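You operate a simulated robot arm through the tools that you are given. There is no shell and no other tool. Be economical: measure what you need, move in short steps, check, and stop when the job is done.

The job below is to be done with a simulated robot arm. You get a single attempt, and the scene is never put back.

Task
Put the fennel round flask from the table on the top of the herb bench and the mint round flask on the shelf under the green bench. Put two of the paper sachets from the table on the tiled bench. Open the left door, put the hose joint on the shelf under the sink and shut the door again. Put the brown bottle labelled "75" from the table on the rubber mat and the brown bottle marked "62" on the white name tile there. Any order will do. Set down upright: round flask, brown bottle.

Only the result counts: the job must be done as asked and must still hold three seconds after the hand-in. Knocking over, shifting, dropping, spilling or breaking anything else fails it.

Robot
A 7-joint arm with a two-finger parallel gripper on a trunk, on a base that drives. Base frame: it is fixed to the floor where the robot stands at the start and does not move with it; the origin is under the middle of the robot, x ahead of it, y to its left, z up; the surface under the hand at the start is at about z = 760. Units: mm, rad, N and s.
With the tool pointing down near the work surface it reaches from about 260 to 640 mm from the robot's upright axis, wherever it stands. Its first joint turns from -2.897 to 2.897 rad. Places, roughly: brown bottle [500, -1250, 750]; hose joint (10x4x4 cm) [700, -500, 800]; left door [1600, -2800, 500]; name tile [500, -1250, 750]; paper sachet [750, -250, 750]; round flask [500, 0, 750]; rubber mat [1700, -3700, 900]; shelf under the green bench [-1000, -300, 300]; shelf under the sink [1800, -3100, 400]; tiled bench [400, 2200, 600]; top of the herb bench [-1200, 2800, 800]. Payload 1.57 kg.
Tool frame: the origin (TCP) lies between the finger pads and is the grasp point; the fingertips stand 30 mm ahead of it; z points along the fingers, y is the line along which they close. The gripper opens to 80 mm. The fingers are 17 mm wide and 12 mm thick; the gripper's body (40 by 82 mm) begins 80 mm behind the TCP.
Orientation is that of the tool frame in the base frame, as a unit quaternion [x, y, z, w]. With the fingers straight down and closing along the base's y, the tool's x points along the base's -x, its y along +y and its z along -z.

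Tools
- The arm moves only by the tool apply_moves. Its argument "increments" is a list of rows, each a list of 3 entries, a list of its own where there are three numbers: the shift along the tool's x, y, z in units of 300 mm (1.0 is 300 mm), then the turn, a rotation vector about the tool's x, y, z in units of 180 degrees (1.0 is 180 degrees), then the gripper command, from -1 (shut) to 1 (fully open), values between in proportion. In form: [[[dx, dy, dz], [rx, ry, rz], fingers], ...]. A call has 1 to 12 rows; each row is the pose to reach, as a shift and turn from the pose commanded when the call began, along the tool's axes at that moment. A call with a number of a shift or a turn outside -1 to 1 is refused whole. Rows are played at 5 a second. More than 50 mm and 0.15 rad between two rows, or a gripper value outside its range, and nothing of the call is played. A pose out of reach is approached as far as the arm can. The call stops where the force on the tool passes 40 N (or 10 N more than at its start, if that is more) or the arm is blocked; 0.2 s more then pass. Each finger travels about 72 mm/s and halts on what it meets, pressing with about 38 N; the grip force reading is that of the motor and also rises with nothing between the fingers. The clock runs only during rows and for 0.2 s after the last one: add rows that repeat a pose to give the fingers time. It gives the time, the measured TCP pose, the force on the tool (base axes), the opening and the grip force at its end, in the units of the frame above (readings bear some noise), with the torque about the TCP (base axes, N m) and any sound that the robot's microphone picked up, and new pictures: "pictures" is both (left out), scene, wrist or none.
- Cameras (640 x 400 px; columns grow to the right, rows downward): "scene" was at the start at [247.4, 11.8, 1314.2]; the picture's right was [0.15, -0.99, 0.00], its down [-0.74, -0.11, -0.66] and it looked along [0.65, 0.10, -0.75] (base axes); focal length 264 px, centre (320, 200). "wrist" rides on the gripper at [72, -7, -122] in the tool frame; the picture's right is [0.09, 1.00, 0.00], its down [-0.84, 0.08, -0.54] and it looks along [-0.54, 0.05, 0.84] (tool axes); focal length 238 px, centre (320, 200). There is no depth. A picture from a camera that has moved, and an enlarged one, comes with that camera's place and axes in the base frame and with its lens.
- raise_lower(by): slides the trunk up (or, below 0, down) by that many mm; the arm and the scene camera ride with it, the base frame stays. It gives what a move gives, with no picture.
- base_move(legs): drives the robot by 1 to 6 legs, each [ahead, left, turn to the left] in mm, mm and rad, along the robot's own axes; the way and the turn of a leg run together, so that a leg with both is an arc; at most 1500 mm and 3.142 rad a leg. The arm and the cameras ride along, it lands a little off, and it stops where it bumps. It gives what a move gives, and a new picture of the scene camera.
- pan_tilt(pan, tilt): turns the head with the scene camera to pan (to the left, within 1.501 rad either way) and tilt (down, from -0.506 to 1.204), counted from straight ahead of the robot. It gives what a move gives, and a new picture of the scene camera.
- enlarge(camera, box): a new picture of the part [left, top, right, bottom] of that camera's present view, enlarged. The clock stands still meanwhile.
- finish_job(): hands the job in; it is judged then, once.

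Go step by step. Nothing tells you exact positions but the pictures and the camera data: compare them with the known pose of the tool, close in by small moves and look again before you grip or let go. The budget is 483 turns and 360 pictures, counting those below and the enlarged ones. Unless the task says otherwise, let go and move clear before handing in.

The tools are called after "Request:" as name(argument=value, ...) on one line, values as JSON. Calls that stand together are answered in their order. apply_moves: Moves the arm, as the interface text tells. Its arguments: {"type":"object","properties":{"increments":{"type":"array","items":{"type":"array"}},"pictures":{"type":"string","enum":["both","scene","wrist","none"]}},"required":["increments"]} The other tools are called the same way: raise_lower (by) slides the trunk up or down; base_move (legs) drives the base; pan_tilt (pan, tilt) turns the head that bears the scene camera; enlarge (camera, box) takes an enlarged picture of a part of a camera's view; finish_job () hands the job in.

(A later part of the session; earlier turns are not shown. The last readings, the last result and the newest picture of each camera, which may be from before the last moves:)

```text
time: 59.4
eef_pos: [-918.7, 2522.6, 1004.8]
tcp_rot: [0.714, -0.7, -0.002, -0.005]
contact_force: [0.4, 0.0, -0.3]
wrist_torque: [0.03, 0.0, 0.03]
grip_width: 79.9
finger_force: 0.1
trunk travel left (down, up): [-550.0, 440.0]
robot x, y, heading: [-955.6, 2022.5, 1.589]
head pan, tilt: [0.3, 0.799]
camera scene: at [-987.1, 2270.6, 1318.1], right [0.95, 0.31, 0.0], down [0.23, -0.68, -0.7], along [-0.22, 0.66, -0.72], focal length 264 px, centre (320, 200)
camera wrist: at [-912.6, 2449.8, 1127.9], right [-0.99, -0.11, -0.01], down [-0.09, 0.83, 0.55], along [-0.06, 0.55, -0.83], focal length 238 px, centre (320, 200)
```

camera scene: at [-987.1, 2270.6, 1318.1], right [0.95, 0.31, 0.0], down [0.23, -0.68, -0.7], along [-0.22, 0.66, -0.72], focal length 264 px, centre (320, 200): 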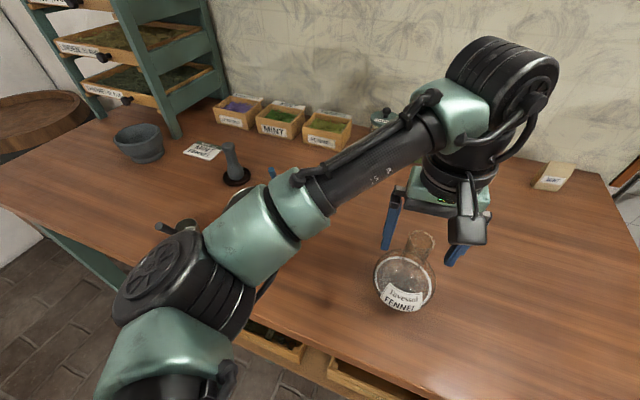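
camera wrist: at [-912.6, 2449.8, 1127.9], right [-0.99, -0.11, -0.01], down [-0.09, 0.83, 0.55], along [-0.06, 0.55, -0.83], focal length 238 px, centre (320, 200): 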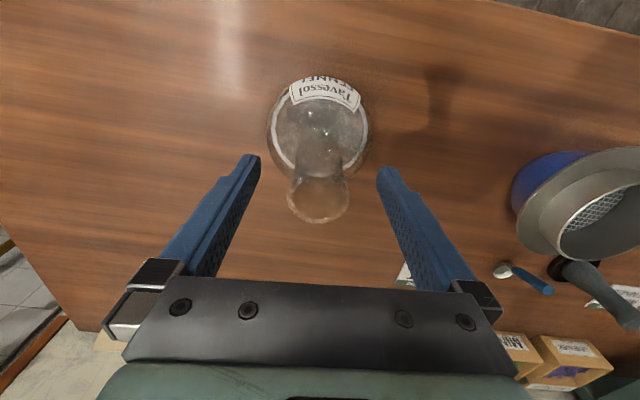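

Fennel flask stands upright on the herb bench. Raise, retract and drive back to the table.

Request:
apply_moves(increments=[[[0, 0, -0.15], [0, 0, 0], 1], [[0, 0, -0.3], [0, 0, 0], 1], [[0, 0, -0.4], [0, 0, 0], 1], [[0.16, 0, -0.4], [0, 0, 0], 1], [[0.32, 0, -0.4], [0, 0, 0], 1], [[0.48, 0, -0.4], [0, 0, 0], 1], [[0.48, 0, -0.4], [0, 0, 0], 1]], pictures="scene")

Request:
base_move(legs=[[-500, 0, -0.018], [-500, -650, 0], [-950, 0, 0], [0, 0, -1.57]])

```text
time: 61.0
eef_pos: [-919.6, 2379.4, 1120.9]
tcp_rot: [0.713, -0.701, -0.003, -0.005]
contact_force: [-0.4, -1.0, 0.5]
wrist_torque: [-0.04, 0.0, 0.01]
grip_width: 80.2
finger_force: 0.1
trunk travel left (down, up): [-550.0, 440.0]
robot x, y, heading: [-958.8, 2027.7, 1.591]
head pan, tilt: [0.3, 0.799]
camera scene: at [-987.1, 2271.0, 1318.0], right [0.95, 0.31, 0.0], down [0.23, -0.68, -0.7], along [-0.22, 0.66, -0.72], focal length 264 px, centre (320, 200)
```

scene: 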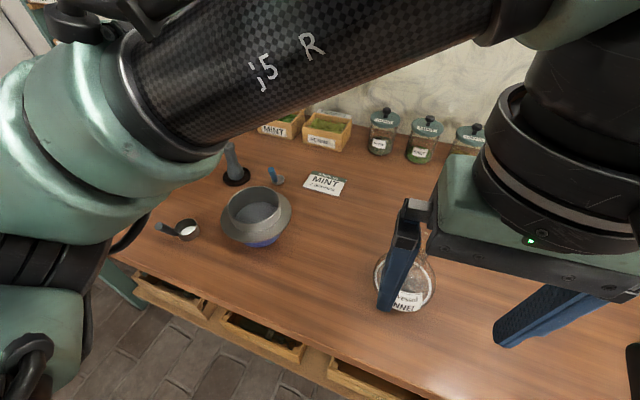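

```text
time: 76.2
eef_pos: [31.8, 21.1, 1121.3]
tcp_rot: [-0.005, 1.0, -0.002, 0.005]
contact_force: [0.9, 0.4, -0.5]
wrist_torque: [-0.02, 0.02, 0.0]
grip_width: 80.2
finger_force: 0.0
trunk travel left (down, up): [-550.0, 440.0]
robot x, y, heading: [-324.1, 62.9, 0.014]
head pan, tilt: [0.3, 0.799]
camera scene: at [-77.3, 89.6, 1318.1], right [0.31, -0.95, 0.0], down [-0.68, -0.22, -0.7], along [0.66, 0.21, -0.72], focal length 264 px, centre (320, 200)
```

scene: 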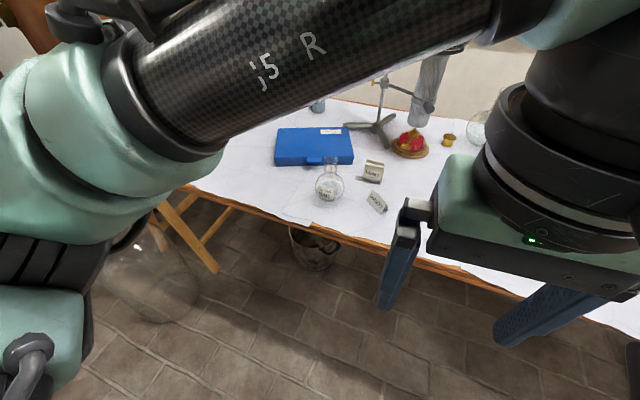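

Back at the table. For the shelf delivery the flask must go in with a horizontal tool, so I'll grasp the mint flask's neck from the front with fingers horizontal. Position the base at about (-150, 215) first.

Request:
base_move(legs=[[175, 155, -0.014]])

Request:
pan_tilt(pan=0, tilt=0.75)

```text
time: 78.0
eef_pos: [205.7, 162.0, 1121.0]
tcp_rot: [0.008, 1.0, -0.002, 0.006]
contact_force: [0.7, 0.1, -0.1]
wrist_torque: [0.02, -0.02, 0.0]
grip_width: 80.1
finger_force: 0.1
trunk travel left (down, up): [-550.0, 440.0]
robot x, y, heading: [-154.4, 213.8, -0.015]
head pan, tilt: [0.3, 0.799]
camera scene: at [99.3, 233.6, 1318.0], right [0.29, -0.96, 0.0], down [-0.69, -0.2, -0.7], along [0.67, 0.2, -0.72], focal length 264 px, centre (320, 200)
```

scene: 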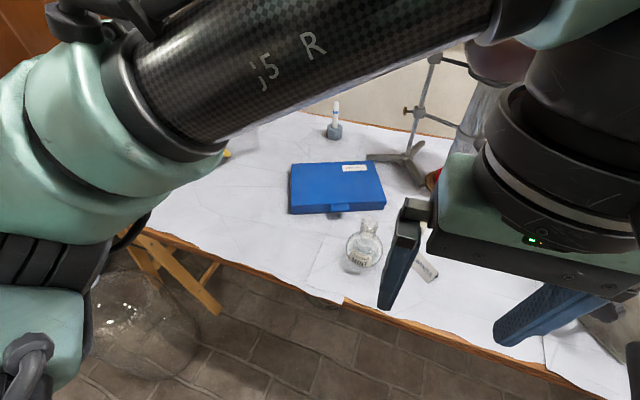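

```text
time: 78.8
eef_pos: [205.9, 161.4, 1120.5]
tcp_rot: [0.007, 1.0, -0.002, 0.005]
contact_force: [-0.9, 0.5, 0.3]
wrist_torque: [0.02, 0.0, 0.01]
grip_width: 79.8
finger_force: 0.0
trunk travel left (down, up): [-550.0, 440.0]
robot x, y, heading: [-145.5, 211.9, -0.003]
head pan, tilt: [0.0, 0.75]
camera scene: at [104.4, 209.4, 1322.1], right [-0.01, -1.0, 0.0], down [-0.68, 0.01, -0.73], along [0.73, -0.01, -0.68], focal length 264 px, centre (320, 200)
```

scene: 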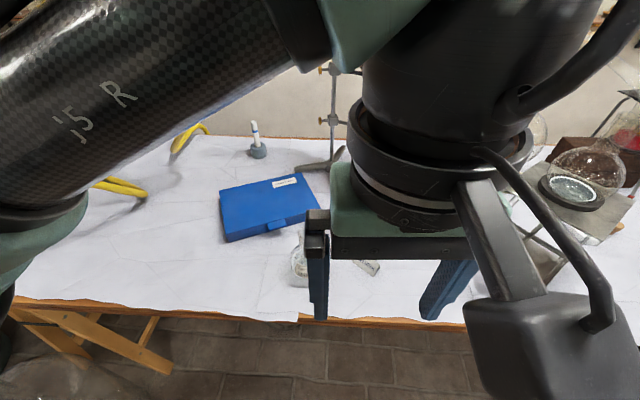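

Extend a bit then roll the wrist 180° so the wrist camera will be above when the tool is horizontal.

Request:
apply_moves(increments=[[[-0.15, 0, 0], [0, 0, 0.045], 1], [[-0.3, 0, 0], [0, 0, 0.09], 1], [[-0.3, 0, 0], [0, 0, 0.135], 1], [[-0.3, 0, 0], [0, 0, 0.18], 1], [[-0.3, 0, 0], [0, 0, 0.225], 1], [[-0.3, 0, 0], [0, 0, 0.27], 1], [[-0.3, 0, 0], [0, 0, 0.315], 1], [[-0.3, 0, 0], [0, 0, 0.36], 1], [[-0.3, 0, 0], [0, 0, 0.405], 1], [[-0.3, 0, 0], [0, 0, 0.45], 1], [[-0.3, 0, 0], [0, 0, 0.495], 1], [[-0.3, 0, 0], [0, 0, 0.5], 1]], pictures="none")

```text
time: 81.4
eef_pos: [296.8, 160.3, 1122.7]
tcp_rot: [0.713, 0.702, 0.002, 0.004]
contact_force: [0.3, 0.9, 0.3]
wrist_torque: [-0.01, 0.01, 0.0]
grip_width: 80.0
finger_force: 0.1
trunk travel left (down, up): [-550.0, 440.0]
robot x, y, heading: [-148.1, 215.6, -0.013]
head pan, tilt: [0.0, 0.75]
```

Request:
apply_moves(increments=[[[0, 0, 0], [0, 0, 0.045], 1], [[0, 0, 0], [0, 0, 0.09], 1], [[0, 0, 0], [0, 0, 0.135], 1], [[0, 0, 0], [0, 0, 0.18], 1], [[0, 0, 0], [0, 0, 0.225], 1], [[0, 0, 0], [0, 0, 0.27], 1], [[0, 0, 0], [0, 0, 0.315], 1], [[0, 0, 0], [0, 0, 0.36], 1], [[0, 0, 0], [0, 0, 0.405], 1], [[0, 0, 0], [0, 0, 0.45], 1], [[0, 0, 0], [0, 0, 0.495], 1], [[0, 0, 0], [0, 0, 0.495], 1]], pictures="scene")

```text
time: 84.0
eef_pos: [297.8, 160.3, 1120.9]
tcp_rot: [1.0, 0.0, 0.005, 0.002]
contact_force: [-0.4, 0.9, -0.2]
wrist_torque: [0.0, 0.0, -0.01]
grip_width: 79.8
finger_force: 0.0
trunk travel left (down, up): [-550.0, 440.0]
robot x, y, heading: [-147.6, 212.1, -0.011]
head pan, tilt: [0.0, 0.75]
camera scene: at [104.4, 209.3, 1322.1], right [-0.01, -1.0, 0.0], down [-0.68, 0.01, -0.73], along [0.73, -0.01, -0.68], focal length 264 px, centre (320, 200)
```

scene: 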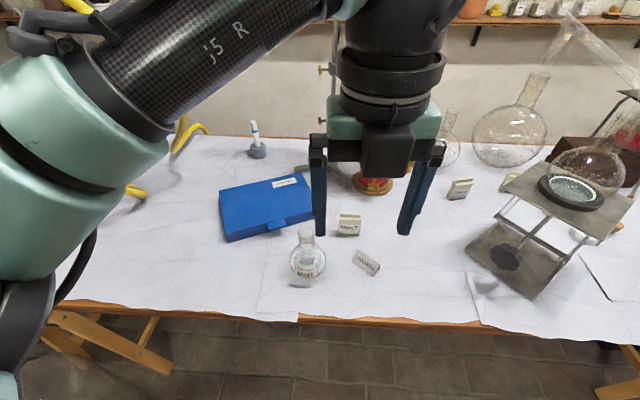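

Roll done (tool x now = base +x). Now pitch the tool forward to horizontal while extending.

Request:
apply_moves(increments=[[[0.1, 0, 0], [0, 0.045, 0], 1], [[0.2, 0, 0], [0, 0.09, 0], 1], [[0.3, 0, 0], [0, 0.135, 0], 1], [[0.4, 0, 0], [0, 0.18, 0], 1], [[0.4, 0, 0], [0, 0.225, 0], 1], [[0.4, 0, 0], [0, 0.27, 0], 1], [[0.4, 0, 0], [0, 0.315, 0], 1], [[0.4, 0, 0], [0, 0.36, 0], 1], [[0.4, 0, 0], [0, 0.405, 0], 1], [[0.4, 0, 0], [0, 0.45, 0], 1], [[0.4, 0, 0], [0, 0.495, 0], 1], [[0.4, 0, 0], [0, 0.5, 0], 1]], pictures="both")

```text
time: 86.6
eef_pos: [415.8, 160.6, 1122.1]
tcp_rot: [0.702, 0.003, 0.712, 0.001]
contact_force: [-0.1, 0.4, 0.2]
wrist_torque: [0.0, 0.0, 0.01]
grip_width: 79.9
finger_force: 0.0
trunk travel left (down, up): [-550.0, 440.0]
robot x, y, heading: [-147.3, 213.3, -0.012]
head pan, tilt: [0.0, 0.75]
camera scene: at [104.4, 209.3, 1322.1], right [-0.01, -1.0, 0.0], down [-0.68, 0.01, -0.73], along [0.73, -0.01, -0.68], focal length 264 px, centre (320, 200)
camera wrist: at [292.2, 167.7, 1195.1], right [0.0, -1.0, 0.1], down [-0.53, -0.08, -0.84], along [0.85, -0.05, -0.53], focal length 238 px, centre (320, 200)
```

scene: 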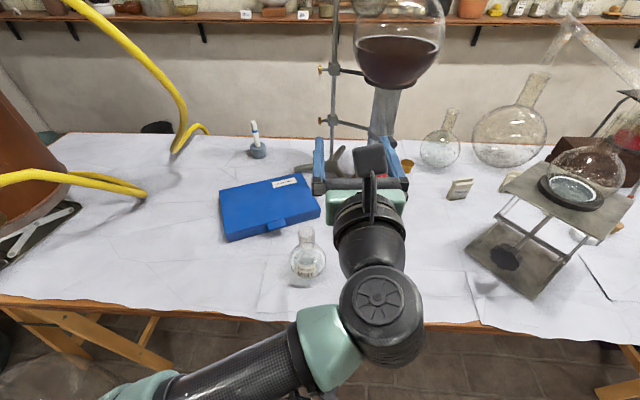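
wrist: 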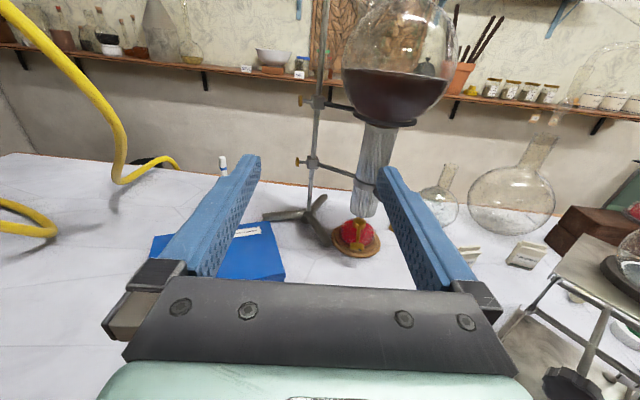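

Tool is horizontal. Mint flask: axis ≈(458, 237), neck z≈845–905. Shift sideways/back, then lower the trunk to neck height.

Request:
apply_moves(increments=[[[0, -0.08, -0.06], [0, 0, 0], 1], [[0, -0.16, -0.12], [0, 0, 0], 1], [[0, -0.255, -0.18], [0, 0, 0], 1], [[0, -0.255, -0.18], [0, 0, 0], 1]], pictures="none")

Request:
raise_lower(by=-200)

Request:
apply_moves(increments=[[[0, 0, 0], [0, 0, 0], 1]])

```text
time: 87.6
eef_pos: [359.0, 236.7, 1119.5]
tcp_rot: [0.704, 0.002, 0.71, 0.001]
contact_force: [0.3, 0.1, 0.0]
wrist_torque: [0.01, -0.01, -0.01]
grip_width: 80.2
finger_force: 0.1
trunk travel left (down, up): [-550.0, 440.0]
robot x, y, heading: [-147.1, 210.6, -0.011]
head pan, tilt: [0.0, 0.75]
```

```text
time: 89.7
eef_pos: [358.5, 235.5, 919.2]
tcp_rot: [0.703, 0.002, 0.711, 0.001]
contact_force: [-0.2, 0.6, 1.0]
wrist_torque: [-0.02, -0.01, 0.01]
grip_width: 80.2
finger_force: 0.0
trunk travel left (down, up): [-350.0, 640.0]
robot x, y, heading: [-153.5, 211.7, -0.01]
head pan, tilt: [0.0, 0.75]
```

```text
time: 90.1
eef_pos: [358.2, 236.2, 919.2]
tcp_rot: [0.703, 0.002, 0.711, 0.001]
contact_force: [-0.2, 0.2, 0.2]
wrist_torque: [0.03, 0.03, -0.03]
grip_width: 79.9
finger_force: 0.1
trunk travel left (down, up): [-350.0, 640.0]
robot x, y, heading: [-150.5, 213.0, -0.007]
head pan, tilt: [0.0, 0.75]
camera scene: at [104.4, 209.3, 1122.1], right [-0.01, -1.0, 0.0], down [-0.68, 0.01, -0.73], along [0.73, -0.01, -0.68], focal length 264 px, centre (320, 200)
camera wrist: at [235.9, 243.4, 991.9], right [0.0, -1.0, 0.1], down [-0.53, -0.08, -0.84], along [0.85, -0.05, -0.53], focal length 238 px, centre (320, 200)
```

scene: 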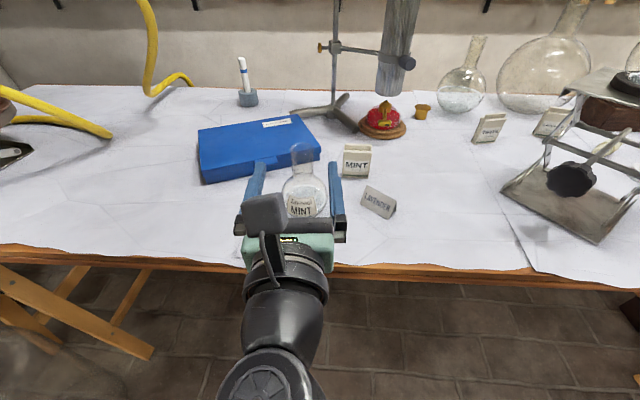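
wrist: 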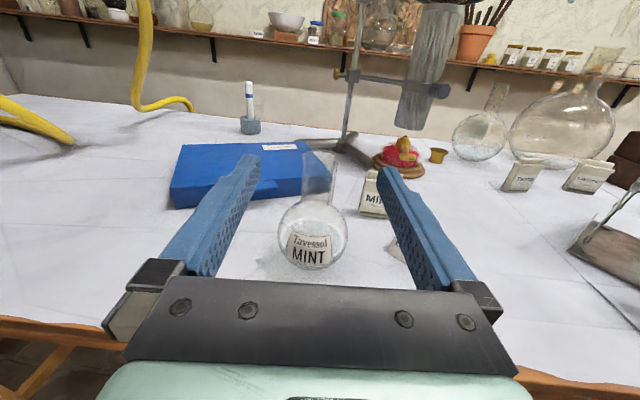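

Mint flask confirmed at ≈(463, 235), neck top 903. Lower to 877 and advance.

Request:
raise_lower(by=-43)

Request:
apply_moves(increments=[[[0, 0, 0.14], [0, 0, 0], 1], [[0, 0, 0.25], [0, 0, 0], 1], [[0, 0, 0.34], [0, 0, 0], 1], [[0, 0, 0.34], [0, 0, 0], 1]])

```text
time: 91.0
eef_pos: [357.7, 236.3, 875.5]
tcp_rot: [0.703, 0.003, 0.711, 0.0]
contact_force: [0.7, -0.1, 0.5]
wrist_torque: [-0.01, 0.01, 0.01]
grip_width: 80.3
finger_force: 0.0
trunk travel left (down, up): [-307.0, 683.0]
robot x, y, heading: [-149.9, 212.4, -0.01]
head pan, tilt: [0.0, 0.75]
```

```text
time: 92.0
eef_pos: [461.7, 235.2, 874.9]
tcp_rot: [0.703, 0.002, 0.712, 0.001]
contact_force: [0.2, 0.4, -0.3]
wrist_torque: [-0.06, 0.01, -0.01]
grip_width: 80.2
finger_force: 0.0
trunk travel left (down, up): [-307.0, 683.0]
robot x, y, heading: [-148.5, 212.7, -0.009]
head pan, tilt: [0.0, 0.75]
camera scene: at [104.4, 209.3, 1079.1], right [-0.01, -1.0, 0.0], down [-0.68, 0.01, -0.73], along [0.73, -0.01, -0.68], focal length 264 px, centre (320, 200)
camera wrist: at [338.8, 243.4, 947.1], right [0.0, -1.0, 0.1], down [-0.53, -0.08, -0.84], along [0.85, -0.05, -0.53], focal length 238 px, centre (320, 200)
```

scene: 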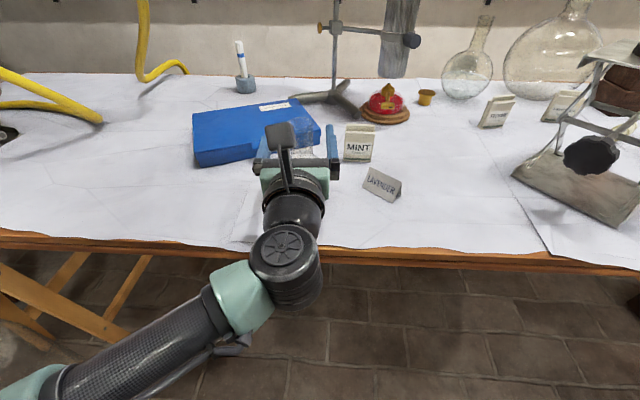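
wrist: 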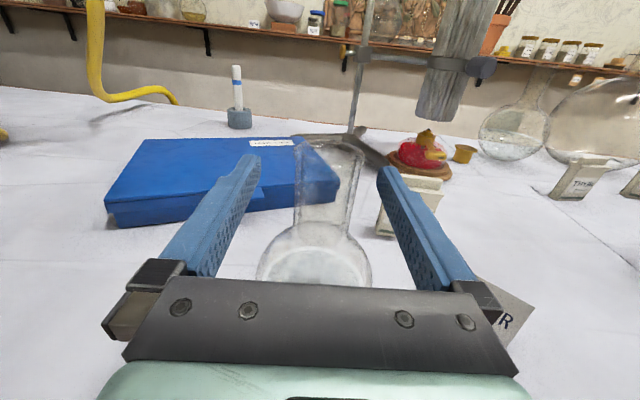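

Request:
apply_moves(increments=[[[0, 0, 0], [0, 0, 0], -1], [[0, 0, 0], [0, 0, 0], -1], [[0, 0, 0], [0, 0, 0], -1], [[0, 0, 0], [0, 0, 0], -1], [[0, 0, 0], [0, 0, 0], -1]], pictures="wrist")

Request:
raise_lower(by=100)

Request:
apply_moves(increments=[[[0, 0, 0], [0, 0, 0], -1]])

```text
time: 93.2
eef_pos: [460.7, 236.9, 874.9]
tcp_rot: [0.703, 0.002, 0.711, 0.001]
contact_force: [-0.6, -0.3, -0.4]
wrist_torque: [-0.09, 0.0, -0.01]
grip_width: 34.2
finger_force: 37.9
trunk travel left (down, up): [-307.0, 683.0]
robot x, y, heading: [-150.5, 210.5, -0.011]
head pan, tilt: [0.0, 0.75]
camera wrist: at [338.4, 243.2, 947.0], right [0.0, -1.0, 0.1], down [-0.53, -0.08, -0.84], along [0.85, -0.05, -0.53], focal length 238 px, centre (320, 200)
```

wrist: 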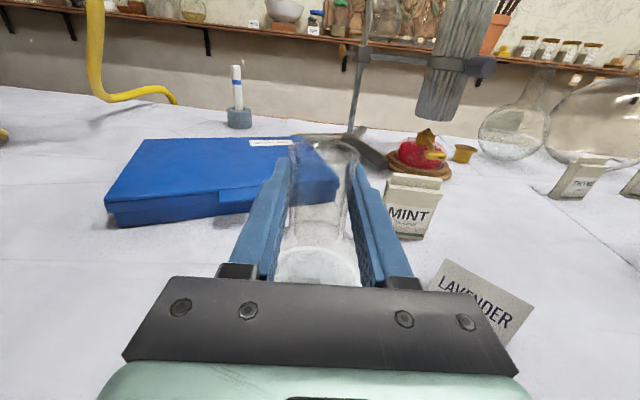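

```text
time: 94.5
eef_pos: [461.0, 237.1, 973.9]
tcp_rot: [0.703, 0.003, 0.711, 0.0]
contact_force: [-0.1, -0.4, -2.0]
wrist_torque: [-0.03, -0.02, 0.0]
grip_width: 34.4
finger_force: 37.7
trunk travel left (down, up): [-407.0, 583.0]
robot x, y, heading: [-147.0, 212.2, -0.01]
head pan, tilt: [0.0, 0.75]
```

```text
time: 94.9
eef_pos: [460.6, 237.1, 973.1]
tcp_rot: [0.703, 0.002, 0.711, 0.001]
contact_force: [-0.8, -0.2, -2.9]
wrist_torque: [-0.01, 0.0, -0.02]
grip_width: 34.2
finger_force: 37.9
trunk travel left (down, up): [-407.0, 583.0]
robot x, y, heading: [-149.2, 212.7, -0.01]
head pan, tilt: [0.0, 0.75]
camera scene: at [104.6, 209.3, 1179.0], right [-0.01, -1.0, 0.0], down [-0.68, 0.01, -0.73], along [0.73, -0.01, -0.68], focal length 264 px, centre (320, 200)
camera wrist: at [338.6, 243.4, 1046.8], right [0.0, -1.0, 0.1], down [-0.53, -0.08, -0.84], along [0.85, -0.05, -0.53], focal length 238 px, centre (320, 200)
```

scene: 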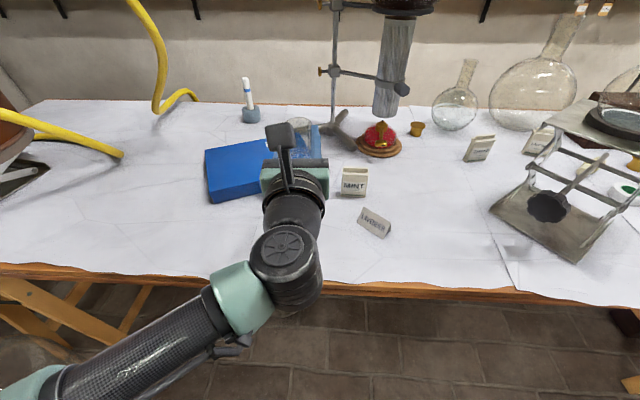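
wrist: 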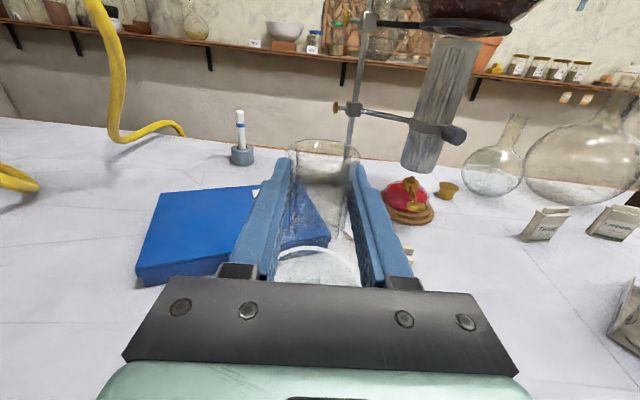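

Mint flask held horizontally. Retract the arm, back up slightly, and turn around to face the green bench.

Request:
apply_moves(increments=[[[0, 0, -0.16], [0, 0, 0], -1], [[0, 0, -0.32], [0, 0, 0], -1], [[0, 0, -0.48], [0, 0, 0], -1], [[0, 0, -0.48], [0, 0, 0], -1]], pictures="none")

Request:
base_move(legs=[[-60, 0, 0], [0, 0, 1.57]])

```text
time: 95.9
eef_pos: [354.0, 239.8, 964.7]
tcp_rot: [0.703, 0.001, 0.711, 0.002]
contact_force: [-0.6, 0.1, -2.1]
wrist_torque: [0.0, 0.0, 0.01]
grip_width: 34.3
finger_force: 37.6
out of reach, approached as far as the arm can: row 3, 4
trunk travel left (down, up): [-407.0, 583.0]
robot x, y, heading: [-153.4, 211.0, -0.01]
head pan, tilt: [0.0, 0.75]
```

```text
time: 100.7
eef_pos: [-224.3, 716.6, 965.3]
tcp_rot: [0.503, 0.492, 0.51, -0.495]
contact_force: [0.4, -0.4, -2.4]
wrist_torque: [-0.01, -0.02, -0.01]
grip_width: 34.3
finger_force: 38.6
trunk travel left (down, up): [-407.0, 583.0]
robot x, y, heading: [-210.8, 212.4, 1.531]
head pan, tilt: [0.0, 0.75]
camera scene: at [-200.4, 465.5, 1179.1], right [1.0, -0.04, 0.0], down [-0.03, -0.68, -0.73], along [0.03, 0.73, -0.68], focal length 264 px, centre (320, 200)
```

scene: 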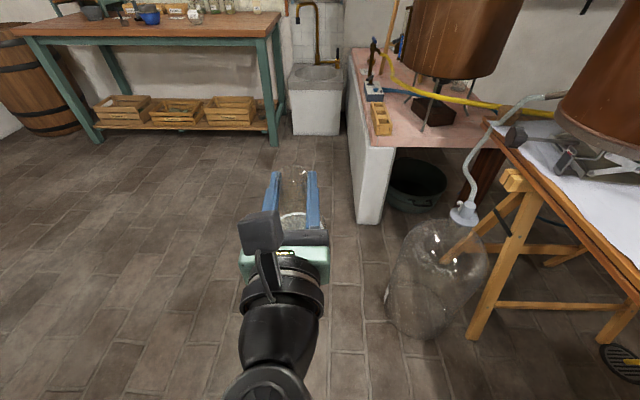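

Request:
base_move(legs=[[0, -130, 0], [0, 0, 1.6]])

```text
time: 105.8
eef_pos: [-586.6, 187.8, 964.6]
tcp_rot: [-0.003, -0.703, -0.006, 0.711]
contact_force: [0.8, -0.1, -1.7]
wrist_torque: [-0.02, 0.0, -0.01]
grip_width: 34.2
finger_force: 38.0
trunk travel left (down, up): [-407.0, 583.0]
robot x, y, heading: [-83.9, 207.9, 3.117]
head pan, tilt: [0.0, 0.75]
camera scene: at [-335.5, 214.1, 1179.1], right [0.02, 1.0, 0.0], down [0.68, -0.02, -0.73], along [-0.73, 0.02, -0.68], focal length 264 px, centre (320, 200)
```

scene: 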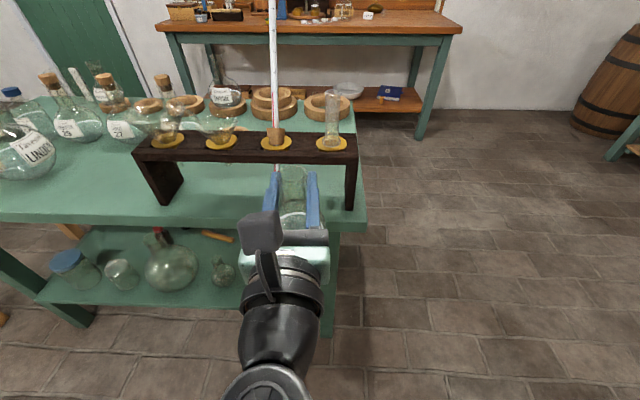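

Lower the trunk to look into the shelf space.

Request:
raise_lower(by=-380)

Request:
pan_tilt(pan=0.15, tilt=0.7)

Request:
apply_moves(increments=[[[0, 0, 0], [0, 0, 0], -1]], pictures="wrist")

```text
time: 109.5
eef_pos: [-586.1, 188.3, 584.1]
tcp_rot: [-0.003, -0.703, -0.007, 0.712]
contact_force: [-0.1, 0.6, -2.0]
wrist_torque: [-0.01, 0.02, 0.0]
grip_width: 34.3
finger_force: 37.7
trunk travel left (down, up): [-27.0, 963.0]
robot x, y, heading: [-82.0, 208.6, 3.116]
head pan, tilt: [0.0, 0.75]
```

```text
time: 110.2
eef_pos: [-585.0, 187.4, 584.5]
tcp_rot: [-0.003, -0.703, -0.006, 0.711]
contact_force: [-0.6, -0.4, -2.7]
wrist_torque: [0.0, 0.03, -0.03]
grip_width: 34.0
finger_force: 37.6
trunk travel left (down, up): [-27.0, 963.0]
robot x, y, heading: [-83.9, 209.2, 3.117]
head pan, tilt: [0.15, 0.7]
camera scene: at [-336.9, 201.5, 803.3], right [-0.12, 0.99, 0.0], down [0.64, 0.08, -0.76], along [-0.76, -0.1, -0.64], focal length 264 px, centre (320, 200)
```

scene: 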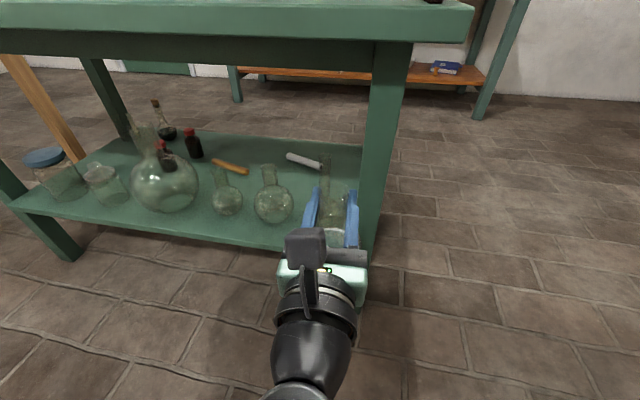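

```text
time: 110.6
eef_pos: [-585.4, 187.4, 584.6]
tcp_rot: [-0.003, -0.703, -0.006, 0.711]
contact_force: [0.2, 0.1, -1.5]
wrist_torque: [0.03, 0.05, -0.01]
grip_width: 34.0
finger_force: 37.7
trunk travel left (down, up): [-27.0, 963.0]
robot x, y, heading: [-80.1, 207.3, 3.12]
head pan, tilt: [0.15, 0.7]
camera wrist: at [-463.0, 179.1, 656.9], right [0.01, 1.0, 0.1], down [0.53, 0.07, -0.84], along [-0.85, 0.06, -0.53], focal length 238 px, centre (320, 200)
```

wrist: 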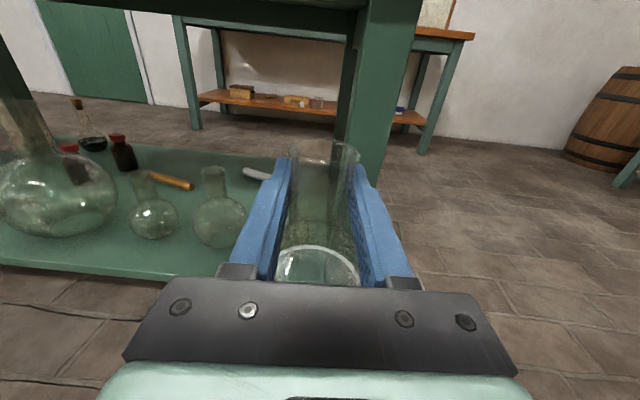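

The front row of the shelf is full, but its right rear part (x≈-1060, y≈230) looks free and is reachable from the bench's open right end. First test whether the arm can get low enough.

Request:
apply_moves(increments=[[[-0.15, 0, 0], [0, 0, 0], -1], [[-0.3, 0, 0], [0, 0, 0], -1], [[-0.45, 0, 0], [0, 0, 0], -1], [[-0.55, 0, 0], [0, 0, 0], -1], [[-0.55, 0, 0], [0, 0, 0], -1]], pictures="both")

```text
time: 111.8
eef_pos: [-587.1, 187.2, 421.5]
tcp_rot: [-0.002, -0.703, -0.006, 0.711]
contact_force: [0.0, 0.8, -2.5]
wrist_torque: [-0.01, 0.01, 0.01]
grip_width: 34.0
finger_force: 37.6
trunk travel left (down, up): [-27.0, 963.0]
robot x, y, heading: [-80.4, 208.6, 3.114]
head pan, tilt: [0.15, 0.7]
camera scene: at [-336.9, 201.4, 803.3], right [-0.12, 0.99, 0.0], down [0.64, 0.08, -0.76], along [-0.76, -0.1, -0.64], focal length 264 px, centre (320, 200)
camera wrist: at [-464.8, 179.0, 492.8], right [0.01, 1.0, 0.1], down [0.53, 0.07, -0.84], along [-0.85, 0.06, -0.53], focal length 238 px, centre (320, 200)
```

scene: 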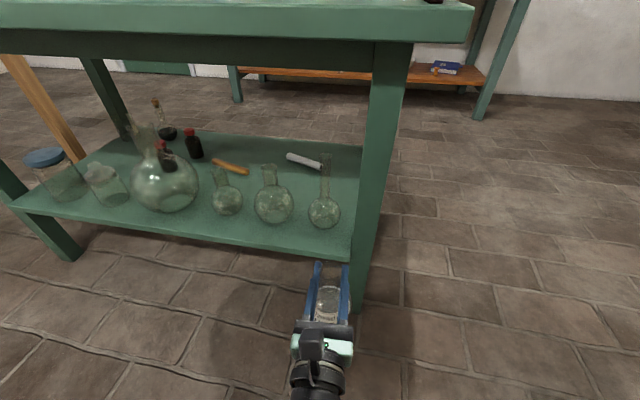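
wrist: 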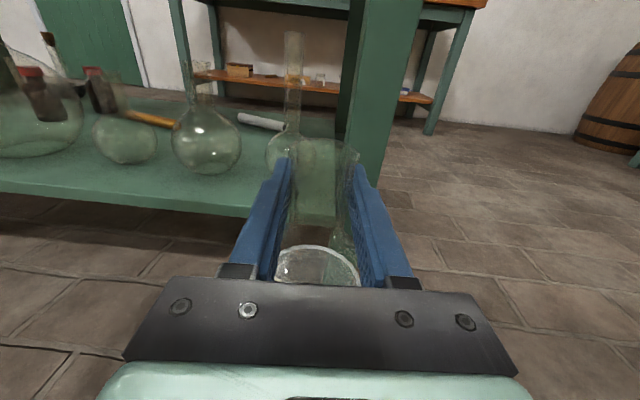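

Arm reaches low enough. Free spot chosen: ≈(-990, 150) on the shelf, reached from the right end. Drive around to face -y there.

Request:
base_move(legs=[[0, -800, 0], [900, 0, 0], [0, 0, 1.596]])

```text
time: 124.2
eef_pos: [-908.1, 518.3, 421.7]
tcp_rot: [0.507, -0.488, 0.51, 0.495]
contact_force: [0.3, -0.2, -1.4]
wrist_torque: [0.03, 0.02, -0.01]
grip_width: 34.2
finger_force: 37.6
trunk travel left (down, up): [-27.0, 963.0]
robot x, y, heading: [-951.5, 1016.6, -1.55]
head pan, tilt: [0.15, 0.7]
camera scene: at [-933.6, 766.9, 803.3], right [-0.99, -0.17, 0.0], down [-0.11, 0.63, -0.76], along [0.13, -0.75, -0.64], focal length 264 px, centre (320, 200)
```

scene: 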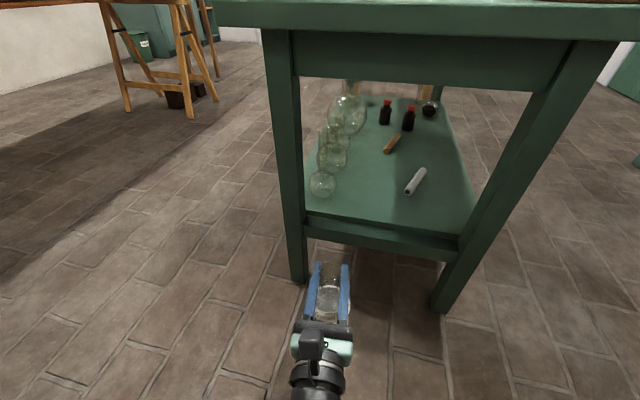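

Clear view. Target ≈(-965, 165); shelf z≈305. Raise the flask 30 mm, shift right ~55 mm, drive in.

Request:
apply_moves(increments=[[[0.1, 0.1, 0], [0, 0, 0], -1], [[0.1, 0.18, 0], [0, 0, 0], -1], [[0.1, 0.18, 0], [0, 0, 0], -1]], pictures="none")

Request:
base_move(legs=[[240, 0, -0.01]])

Request:
apply_moves(increments=[[[0, 0, 0], [0, 0, 0], -1]], pictures="wrist")

```text
time: 125.0
eef_pos: [-960.5, 517.0, 453.5]
tcp_rot: [0.507, -0.488, 0.51, 0.495]
contact_force: [0.3, -0.8, -2.7]
wrist_torque: [-0.02, 0.0, -0.01]
grip_width: 34.4
finger_force: 38.1
trunk travel left (down, up): [-27.0, 963.0]
robot x, y, heading: [-952.7, 1021.0, -1.543]
head pan, tilt: [0.15, 0.7]
```

```text
time: 126.8
eef_pos: [-962.4, 273.9, 452.3]
tcp_rot: [0.505, -0.49, 0.508, 0.497]
contact_force: [0.4, 0.2, -1.4]
wrist_torque: [-0.02, -0.01, -0.01]
grip_width: 34.2
finger_force: 37.7
trunk travel left (down, up): [-27.0, 963.0]
robot x, y, heading: [-948.0, 782.1, -1.562]
head pan, tilt: [0.15, 0.7]
camera scene: at [-932.4, 524.6, 803.3], right [-0.99, -0.16, 0.0], down [-0.1, 0.64, -0.76], along [0.12, -0.76, -0.64], focal length 264 px, centre (320, 200)
```

scene: 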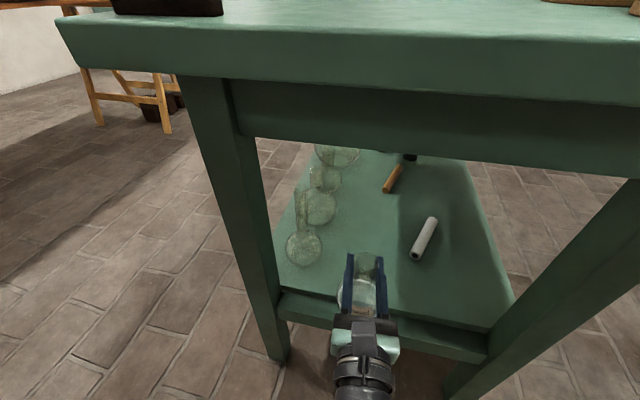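

```text
time: 127.2
eef_pos: [-962.5, 274.7, 451.5]
tcp_rot: [0.504, -0.491, 0.507, 0.498]
contact_force: [0.1, 0.6, -2.0]
wrist_torque: [-0.01, 0.01, -0.02]
grip_width: 34.0
finger_force: 38.0
trunk travel left (down, up): [-27.0, 963.0]
robot x, y, heading: [-946.3, 780.0, -1.562]
head pan, tilt: [0.15, 0.7]
camera wrist: at [-958.6, 396.9, 524.4], right [-1.0, -0.02, 0.1], down [-0.09, 0.53, -0.84], along [-0.03, -0.85, -0.53], focal length 238 px, centre (320, 200)
```

wrist: 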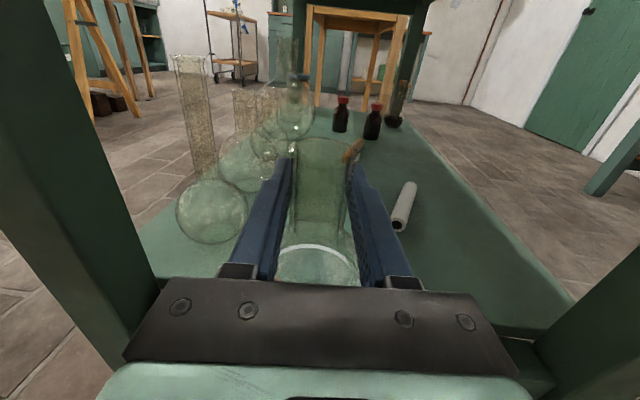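

Request:
apply_moves(increments=[[[0, 0, 0.12], [0, 0, 0], -1], [[0, 0, 0.24], [0, 0, 0], -1], [[0, 0, 0.35], [0, 0, 0], -1], [[-0.04, 0, 0.35], [0, 0, 0], -1], [[-0.07, 0, 0.35], [0, 0, 0], -1], [[-0.07, 0, 0.35], [0, 0, 0], -1]], pictures="both")

```text
time: 128.6
eef_pos: [-960.0, 169.9, 433.5]
tcp_rot: [0.504, -0.491, 0.507, 0.498]
contact_force: [0.3, 0.4, -2.0]
wrist_torque: [-0.02, 0.0, -0.03]
grip_width: 34.0
finger_force: 38.4
trunk travel left (down, up): [-27.0, 963.0]
robot x, y, heading: [-948.2, 776.4, -1.561]
head pan, tilt: [0.15, 0.7]
camera scene: at [-932.4, 524.5, 803.3], right [-0.99, -0.16, 0.0], down [-0.1, 0.64, -0.76], along [0.12, -0.75, -0.64], focal length 264 px, centre (320, 200)
camera wrist: at [-956.4, 293.7, 504.7], right [-1.0, -0.02, 0.1], down [-0.09, 0.53, -0.84], along [-0.03, -0.85, -0.53], focal length 238 px, centre (320, 200)
```

scene: 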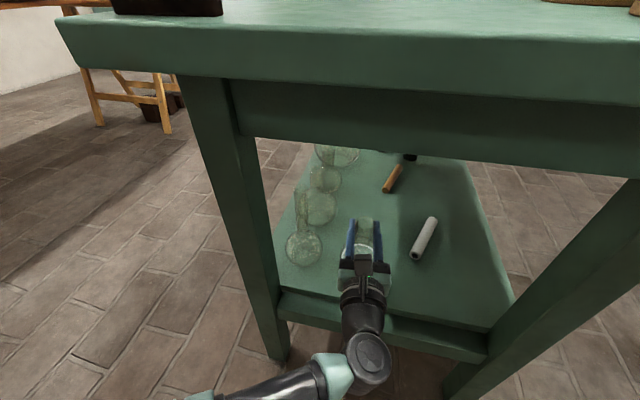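
wrist: 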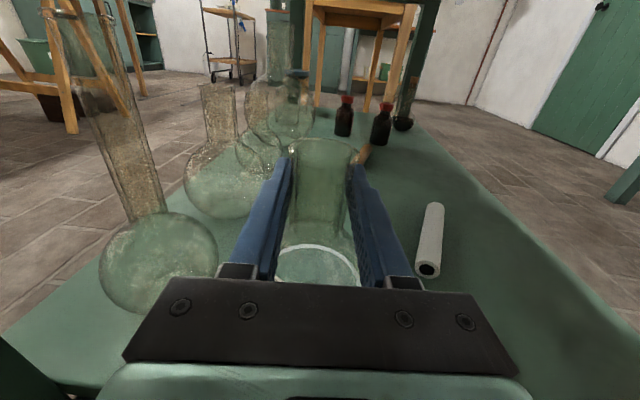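

Request:
apply_moves(increments=[[[-0.01, 0, 0], [0, 0, 0], -1], [[-0.02, 0, 0], [0, 0, 0], -1], [[-0.03, 0, 0], [0, 0, 0], -1], [[-0.03, 0, 0], [0, 0, 0], -1]], pictures="none")

```text
time: 129.6
eef_pos: [-959.1, 170.1, 423.9]
tcp_rot: [0.504, -0.491, 0.507, 0.498]
contact_force: [0.3, 0.4, -1.5]
wrist_torque: [-0.01, -0.03, 0.01]
grip_width: 34.1
finger_force: 37.9
trunk travel left (down, up): [-27.0, 963.0]
robot x, y, heading: [-951.2, 781.3, -1.56]
head pan, tilt: [0.15, 0.7]
```

Request:
apply_moves(increments=[[[-0.007, 0, 0], [0, 0, 0], -1], [[-0.014, 0, 0], [0, 0, 0], -1], [[-0.014, 0, 0], [0, 0, 0], -1]], pictures="none")

```text
time: 130.4
eef_pos: [-960.2, 169.0, 419.5]
tcp_rot: [0.504, -0.491, 0.507, 0.498]
contact_force: [-0.5, 0.3, -2.3]
wrist_torque: [0.02, 0.0, -0.02]
grip_width: 34.4
finger_force: 38.1
trunk travel left (down, up): [-27.0, 963.0]
robot x, y, heading: [-949.7, 777.8, -1.561]
head pan, tilt: [0.15, 0.7]
```

Request:
apply_moves(increments=[[[-0.007, 0, 0], [0, 0, 0], -1], [[-0.014, 0, 0], [0, 0, 0], -1], [[-0.021, 0, 0], [0, 0, 0], -1], [[-0.021, 0, 0], [0, 0, 0], -1]], pictures="wrist")

```text
time: 131.4
eef_pos: [-959.7, 169.1, 415.2]
tcp_rot: [0.503, -0.489, 0.508, 0.499]
contact_force: [0.0, -0.3, 5.0]
wrist_torque: [0.07, 0.06, -0.05]
grip_width: 34.3
finger_force: 38.0
trunk travel left (down, up): [-27.0, 963.0]
robot x, y, heading: [-950.7, 776.7, -1.558]
head pan, tilt: [0.15, 0.7]
camera wrist: at [-956.3, 292.4, 486.8], right [-1.0, -0.02, 0.1], down [-0.09, 0.53, -0.84], along [-0.03, -0.85, -0.53], focal length 238 px, centre (320, 200)
```

wrist: 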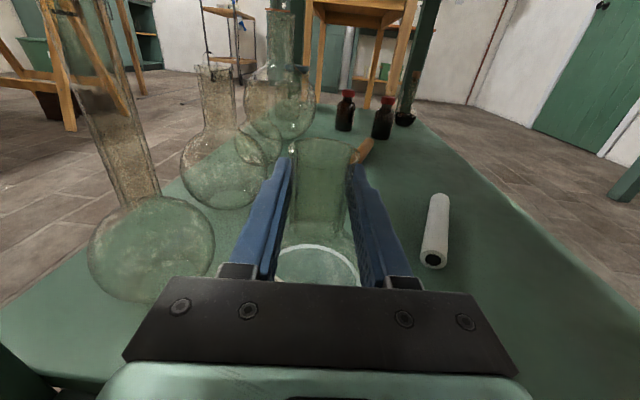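

Contact felt. Release and back straight out.

Request:
apply_moves(increments=[[[0, 0, 0], [0, 0, 0], 0.0], [[0, 0, 0], [0, 0, 0], 0.5], [[0, 0, 0], [0, 0, 0], 0.9], [[0, 0, 0], [0, 0, 0], 0.9], [[0, 0, 0], [0, 0, 0], 0.9]], pictures="wrist")

Request:
apply_moves(increments=[[[0, 0, -0.1], [0, 0, 0], 0.9], [[0, 0, -0.2], [0, 0, 0], 0.9], [[0, 0, -0.34], [0, 0, 0], 0.9], [[0, 0, -0.34], [0, 0, 0], 0.9]], pictures="both")

```text
time: 132.6
eef_pos: [-960.3, 169.2, 413.9]
tcp_rot: [0.504, -0.491, 0.507, 0.498]
contact_force: [-0.1, 0.5, 0.3]
wrist_torque: [0.0, 0.02, -0.01]
grip_width: 76.0
finger_force: 0.0
trunk travel left (down, up): [-27.0, 963.0]
robot x, y, heading: [-943.5, 782.3, -1.565]
head pan, tilt: [0.15, 0.7]
camera wrist: at [-956.3, 292.3, 485.8], right [-1.0, -0.02, 0.1], down [-0.09, 0.53, -0.84], along [-0.03, -0.85, -0.53], focal length 238 px, centre (320, 200)
```

wrist: 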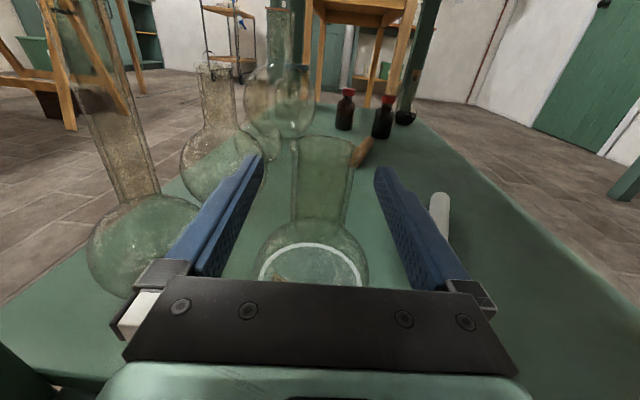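

```text
time: 133.6
eef_pos: [-964.8, 271.8, 412.4]
tcp_rot: [0.503, -0.49, 0.507, 0.499]
contact_force: [0.4, 0.3, 1.2]
wrist_torque: [-0.01, 0.01, -0.02]
grip_width: 76.0
finger_force: 0.0
trunk travel left (down, up): [-27.0, 963.0]
robot x, y, heading: [-945.1, 778.0, -1.557]
head pan, tilt: [0.15, 0.7]
camera scene: at [-932.4, 524.6, 803.4], right [-0.99, -0.16, 0.0], down [-0.1, 0.64, -0.76], along [0.12, -0.76, -0.64], focal length 264 px, centre (320, 200)
camera wrist: at [-959.3, 395.4, 485.4], right [-1.0, -0.02, 0.1], down [-0.09, 0.53, -0.84], along [-0.03, -0.85, -0.53], focal length 238 px, centre (320, 200)
```

scene: 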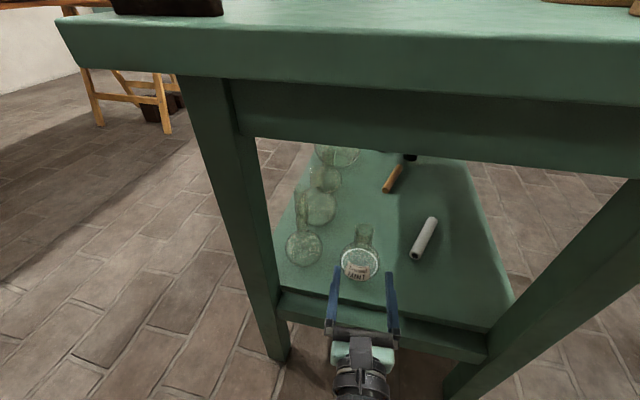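
wrist: 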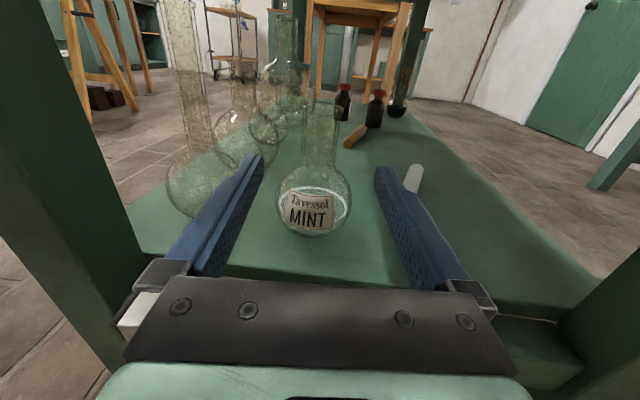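

Mint flask stands on the shelf. Back away, raise the trunk, and bring the tool back to vertical.

Request:
base_move(legs=[[-350, 0, 0]])

Request:
raise_lower(by=523)

Request:
apply_moves(increments=[[[0.1, 0, 0], [0, -0.045, 0], 1], [[0.2, 0, 0], [0, -0.09, 0], 1], [[0.3, 0, 0], [0, -0.135, 0], 1], [[0.4, 0, 0], [0, -0.18, 0], 1], [[0.4, 0, 0], [0, -0.225, 0], 1], [[0.4, 0, 0], [0, -0.27, 0], 1], [[0.4, 0, 0], [0, -0.315, 0], 1], [[0.4, 0, 0], [0, -0.36, 0], 1], [[0.4, 0, 0], [0, -0.405, 0], 1], [[0.4, 0, 0], [0, -0.45, 0], 1], [[0.4, 0, 0], [0, -0.495, 0], 1], [[0.4, 0, 0], [0, -0.505, 0], 1]], pictures="none")

```text
time: 135.9
eef_pos: [-969.2, 624.2, 411.5]
tcp_rot: [0.503, -0.491, 0.506, 0.499]
contact_force: [0.0, -0.1, 0.2]
wrist_torque: [0.01, 0.01, -0.01]
grip_width: 76.0
finger_force: 0.0
trunk travel left (down, up): [-27.0, 963.0]
robot x, y, heading: [-950.3, 1129.3, -1.572]
head pan, tilt: [0.15, 0.7]
camera scene: at [-936.6, 877.0, 803.3], right [-0.99, -0.15, 0.0], down [-0.1, 0.64, -0.76], along [0.12, -0.76, -0.64], focal length 264 px, centre (320, 200)
```

scene: 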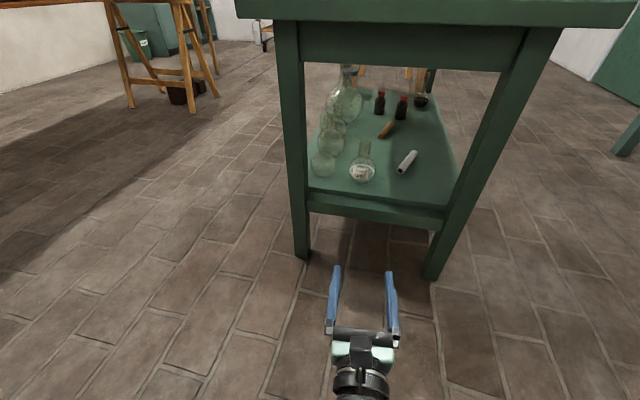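

```text
refused: 523 is not a number from -400 to 400
```

```text
time: 138.5
eef_pos: [-968.8, 627.1, 533.5]
tcp_rot: [0.713, -0.701, -0.004, 0.0]
contact_force: [0.2, -0.3, -0.2]
wrist_torque: [0.01, 0.01, -0.02]
grip_width: 80.2
finger_force: 0.1
trunk travel left (down, up): [-27.0, 963.0]
robot x, y, heading: [-950.0, 1131.2, -1.569]
head pan, tilt: [0.15, 0.7]
```

Request:
raise_lower(by=400)

Request:
raise_lower(by=150)

Request:
apply_moves(increments=[[[0, 0, 0], [0, 0, -0.045], 1], [[0, 0, 0], [0, 0, -0.09], 1], [[0, 0, 0], [0, 0, -0.135], 1], [[0, 0, 0], [0, 0, -0.18], 1], [[0, 0, 0], [0, 0, -0.225], 1], [[0, 0, 0], [0, 0, -0.27], 1], [[0, 0, 0], [0, 0, -0.315], 1], [[0, 0, 0], [0, 0, -0.36], 1], [[0, 0, 0], [0, 0, -0.405], 1], [[0, 0, 0], [0, 0, -0.45], 1], [[0, 0, 0], [0, 0, -0.495], 1], [[0, 0, 0], [0, 0, -0.5], 1]], pictures="none")

Request:
apply_moves(increments=[[[0, 0, 0], [0, 0, -0.045], 1], [[0, 0, 0], [0, 0, -0.09], 1], [[0, 0, 0], [0, 0, -0.135], 1], [[0, 0, 0], [0, 0, -0.18], 1], [[0, 0, 0], [0, 0, -0.225], 1], [[0, 0, 0], [0, 0, -0.27], 1], [[0, 0, 0], [0, 0, -0.315], 1], [[0, 0, 0], [0, 0, -0.36], 1], [[0, 0, 0], [0, 0, -0.405], 1], [[0, 0, 0], [0, 0, -0.45], 1], [[0, 0, 0], [0, 0, -0.495], 1], [[0, 0, 0], [0, 0, -0.5], 1]], pictures="none")

```text
time: 142.3
eef_pos: [-967.9, 625.3, 932.5]
tcp_rot: [0.713, -0.701, -0.003, 0.0]
contact_force: [0.5, 0.0, -1.0]
wrist_torque: [0.03, 0.01, -0.01]
grip_width: 79.9
finger_force: 0.1
trunk travel left (down, up): [-427.0, 563.0]
robot x, y, heading: [-951.0, 1131.7, -1.567]
head pan, tilt: [0.15, 0.7]
```

```text
time: 144.1
eef_pos: [-968.0, 626.5, 1083.3]
tcp_rot: [0.714, -0.7, -0.003, -0.001]
contact_force: [0.9, -0.6, 0.2]
wrist_torque: [0.03, 0.02, 0.03]
grip_width: 80.1
finger_force: 0.0
trunk travel left (down, up): [-577.0, 413.0]
robot x, y, heading: [-950.0, 1129.6, -1.567]
head pan, tilt: [0.15, 0.7]
```

```text
time: 146.7
eef_pos: [-967.7, 627.3, 1082.4]
tcp_rot: [1.0, 0.01, -0.001, -0.003]
contact_force: [-0.3, -0.5, 0.3]
wrist_torque: [0.03, 0.02, -0.01]
grip_width: 79.9
finger_force: 0.0
trunk travel left (down, up): [-577.0, 413.0]
robot x, y, heading: [-949.0, 1135.7, -1.564]
head pan, tilt: [0.15, 0.7]
```

```text
time: 149.3
eef_pos: [-967.8, 627.1, 1083.2]
tcp_rot: [0.7, 0.714, 0.001, -0.003]
contact_force: [0.8, 0.5, 0.3]
wrist_torque: [0.01, -0.02, -0.01]
grip_width: 80.0
finger_force: 0.0
trunk travel left (down, up): [-577.0, 413.0]
robot x, y, heading: [-947.8, 1132.3, -1.564]
head pan, tilt: [0.15, 0.7]
```

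Request:
base_move(legs=[[0, 690, 0], [1130, 0, 0], [0, 0, 1.565], [180, 0, 0]])

Request:
pan_tilt(pan=0, tilt=0.75)

```text
time: 163.3
eef_pos: [407.5, 1.7, 1082.3]
tcp_rot: [-0.016, 1.0, -0.002, -0.002]
contact_force: [-0.4, -0.1, 0.0]
wrist_torque: [0.03, -0.01, 0.0]
grip_width: 79.9
finger_force: 0.1
trunk travel left (down, up): [-577.0, 413.0]
robot x, y, heading: [-97.7, 10.8, 0.016]
head pan, tilt: [0.15, 0.7]
camera scene: at [156.0, 29.3, 1353.2], right [0.17, -0.99, 0.0], down [-0.64, -0.11, -0.76], along [0.75, 0.13, -0.64], focal length 264 px, centre (320, 200)
```

scene: 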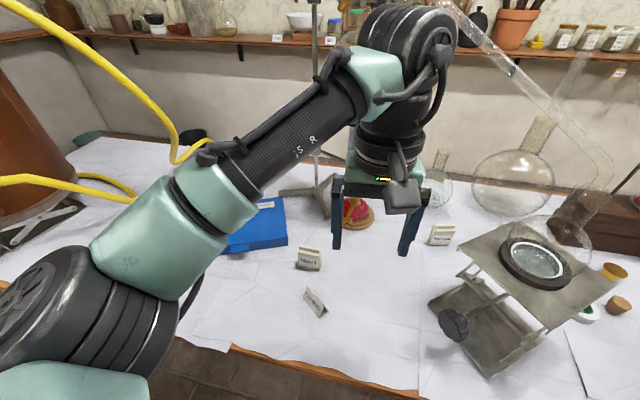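

```text
time: 164.1
eef_pos: [407.0, 2.1, 1083.8]
tcp_rot: [-0.016, 1.0, -0.002, -0.002]
contact_force: [0.4, 0.4, -0.2]
wrist_torque: [0.03, 0.01, -0.02]
grip_width: 79.7
finger_force: 0.1
trunk travel left (down, up): [-577.0, 413.0]
robot x, y, heading: [-97.4, 9.2, 0.018]
head pan, tilt: [0.0, 0.75]
camera scene: at [154.3, 16.6, 1349.1], right [0.02, -1.0, 0.0], down [-0.68, -0.01, -0.73], along [0.73, 0.01, -0.68], focal length 264 px, centre (320, 200)
```

scene: 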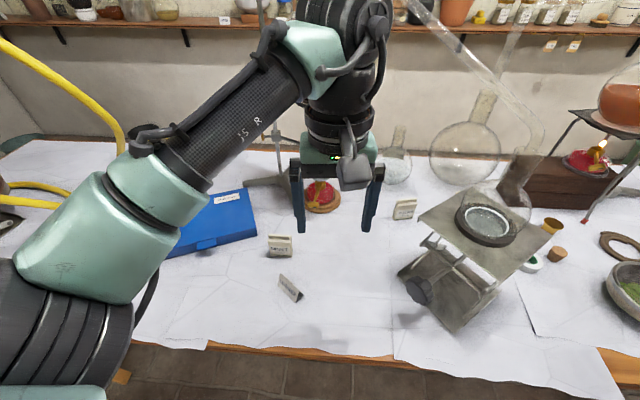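

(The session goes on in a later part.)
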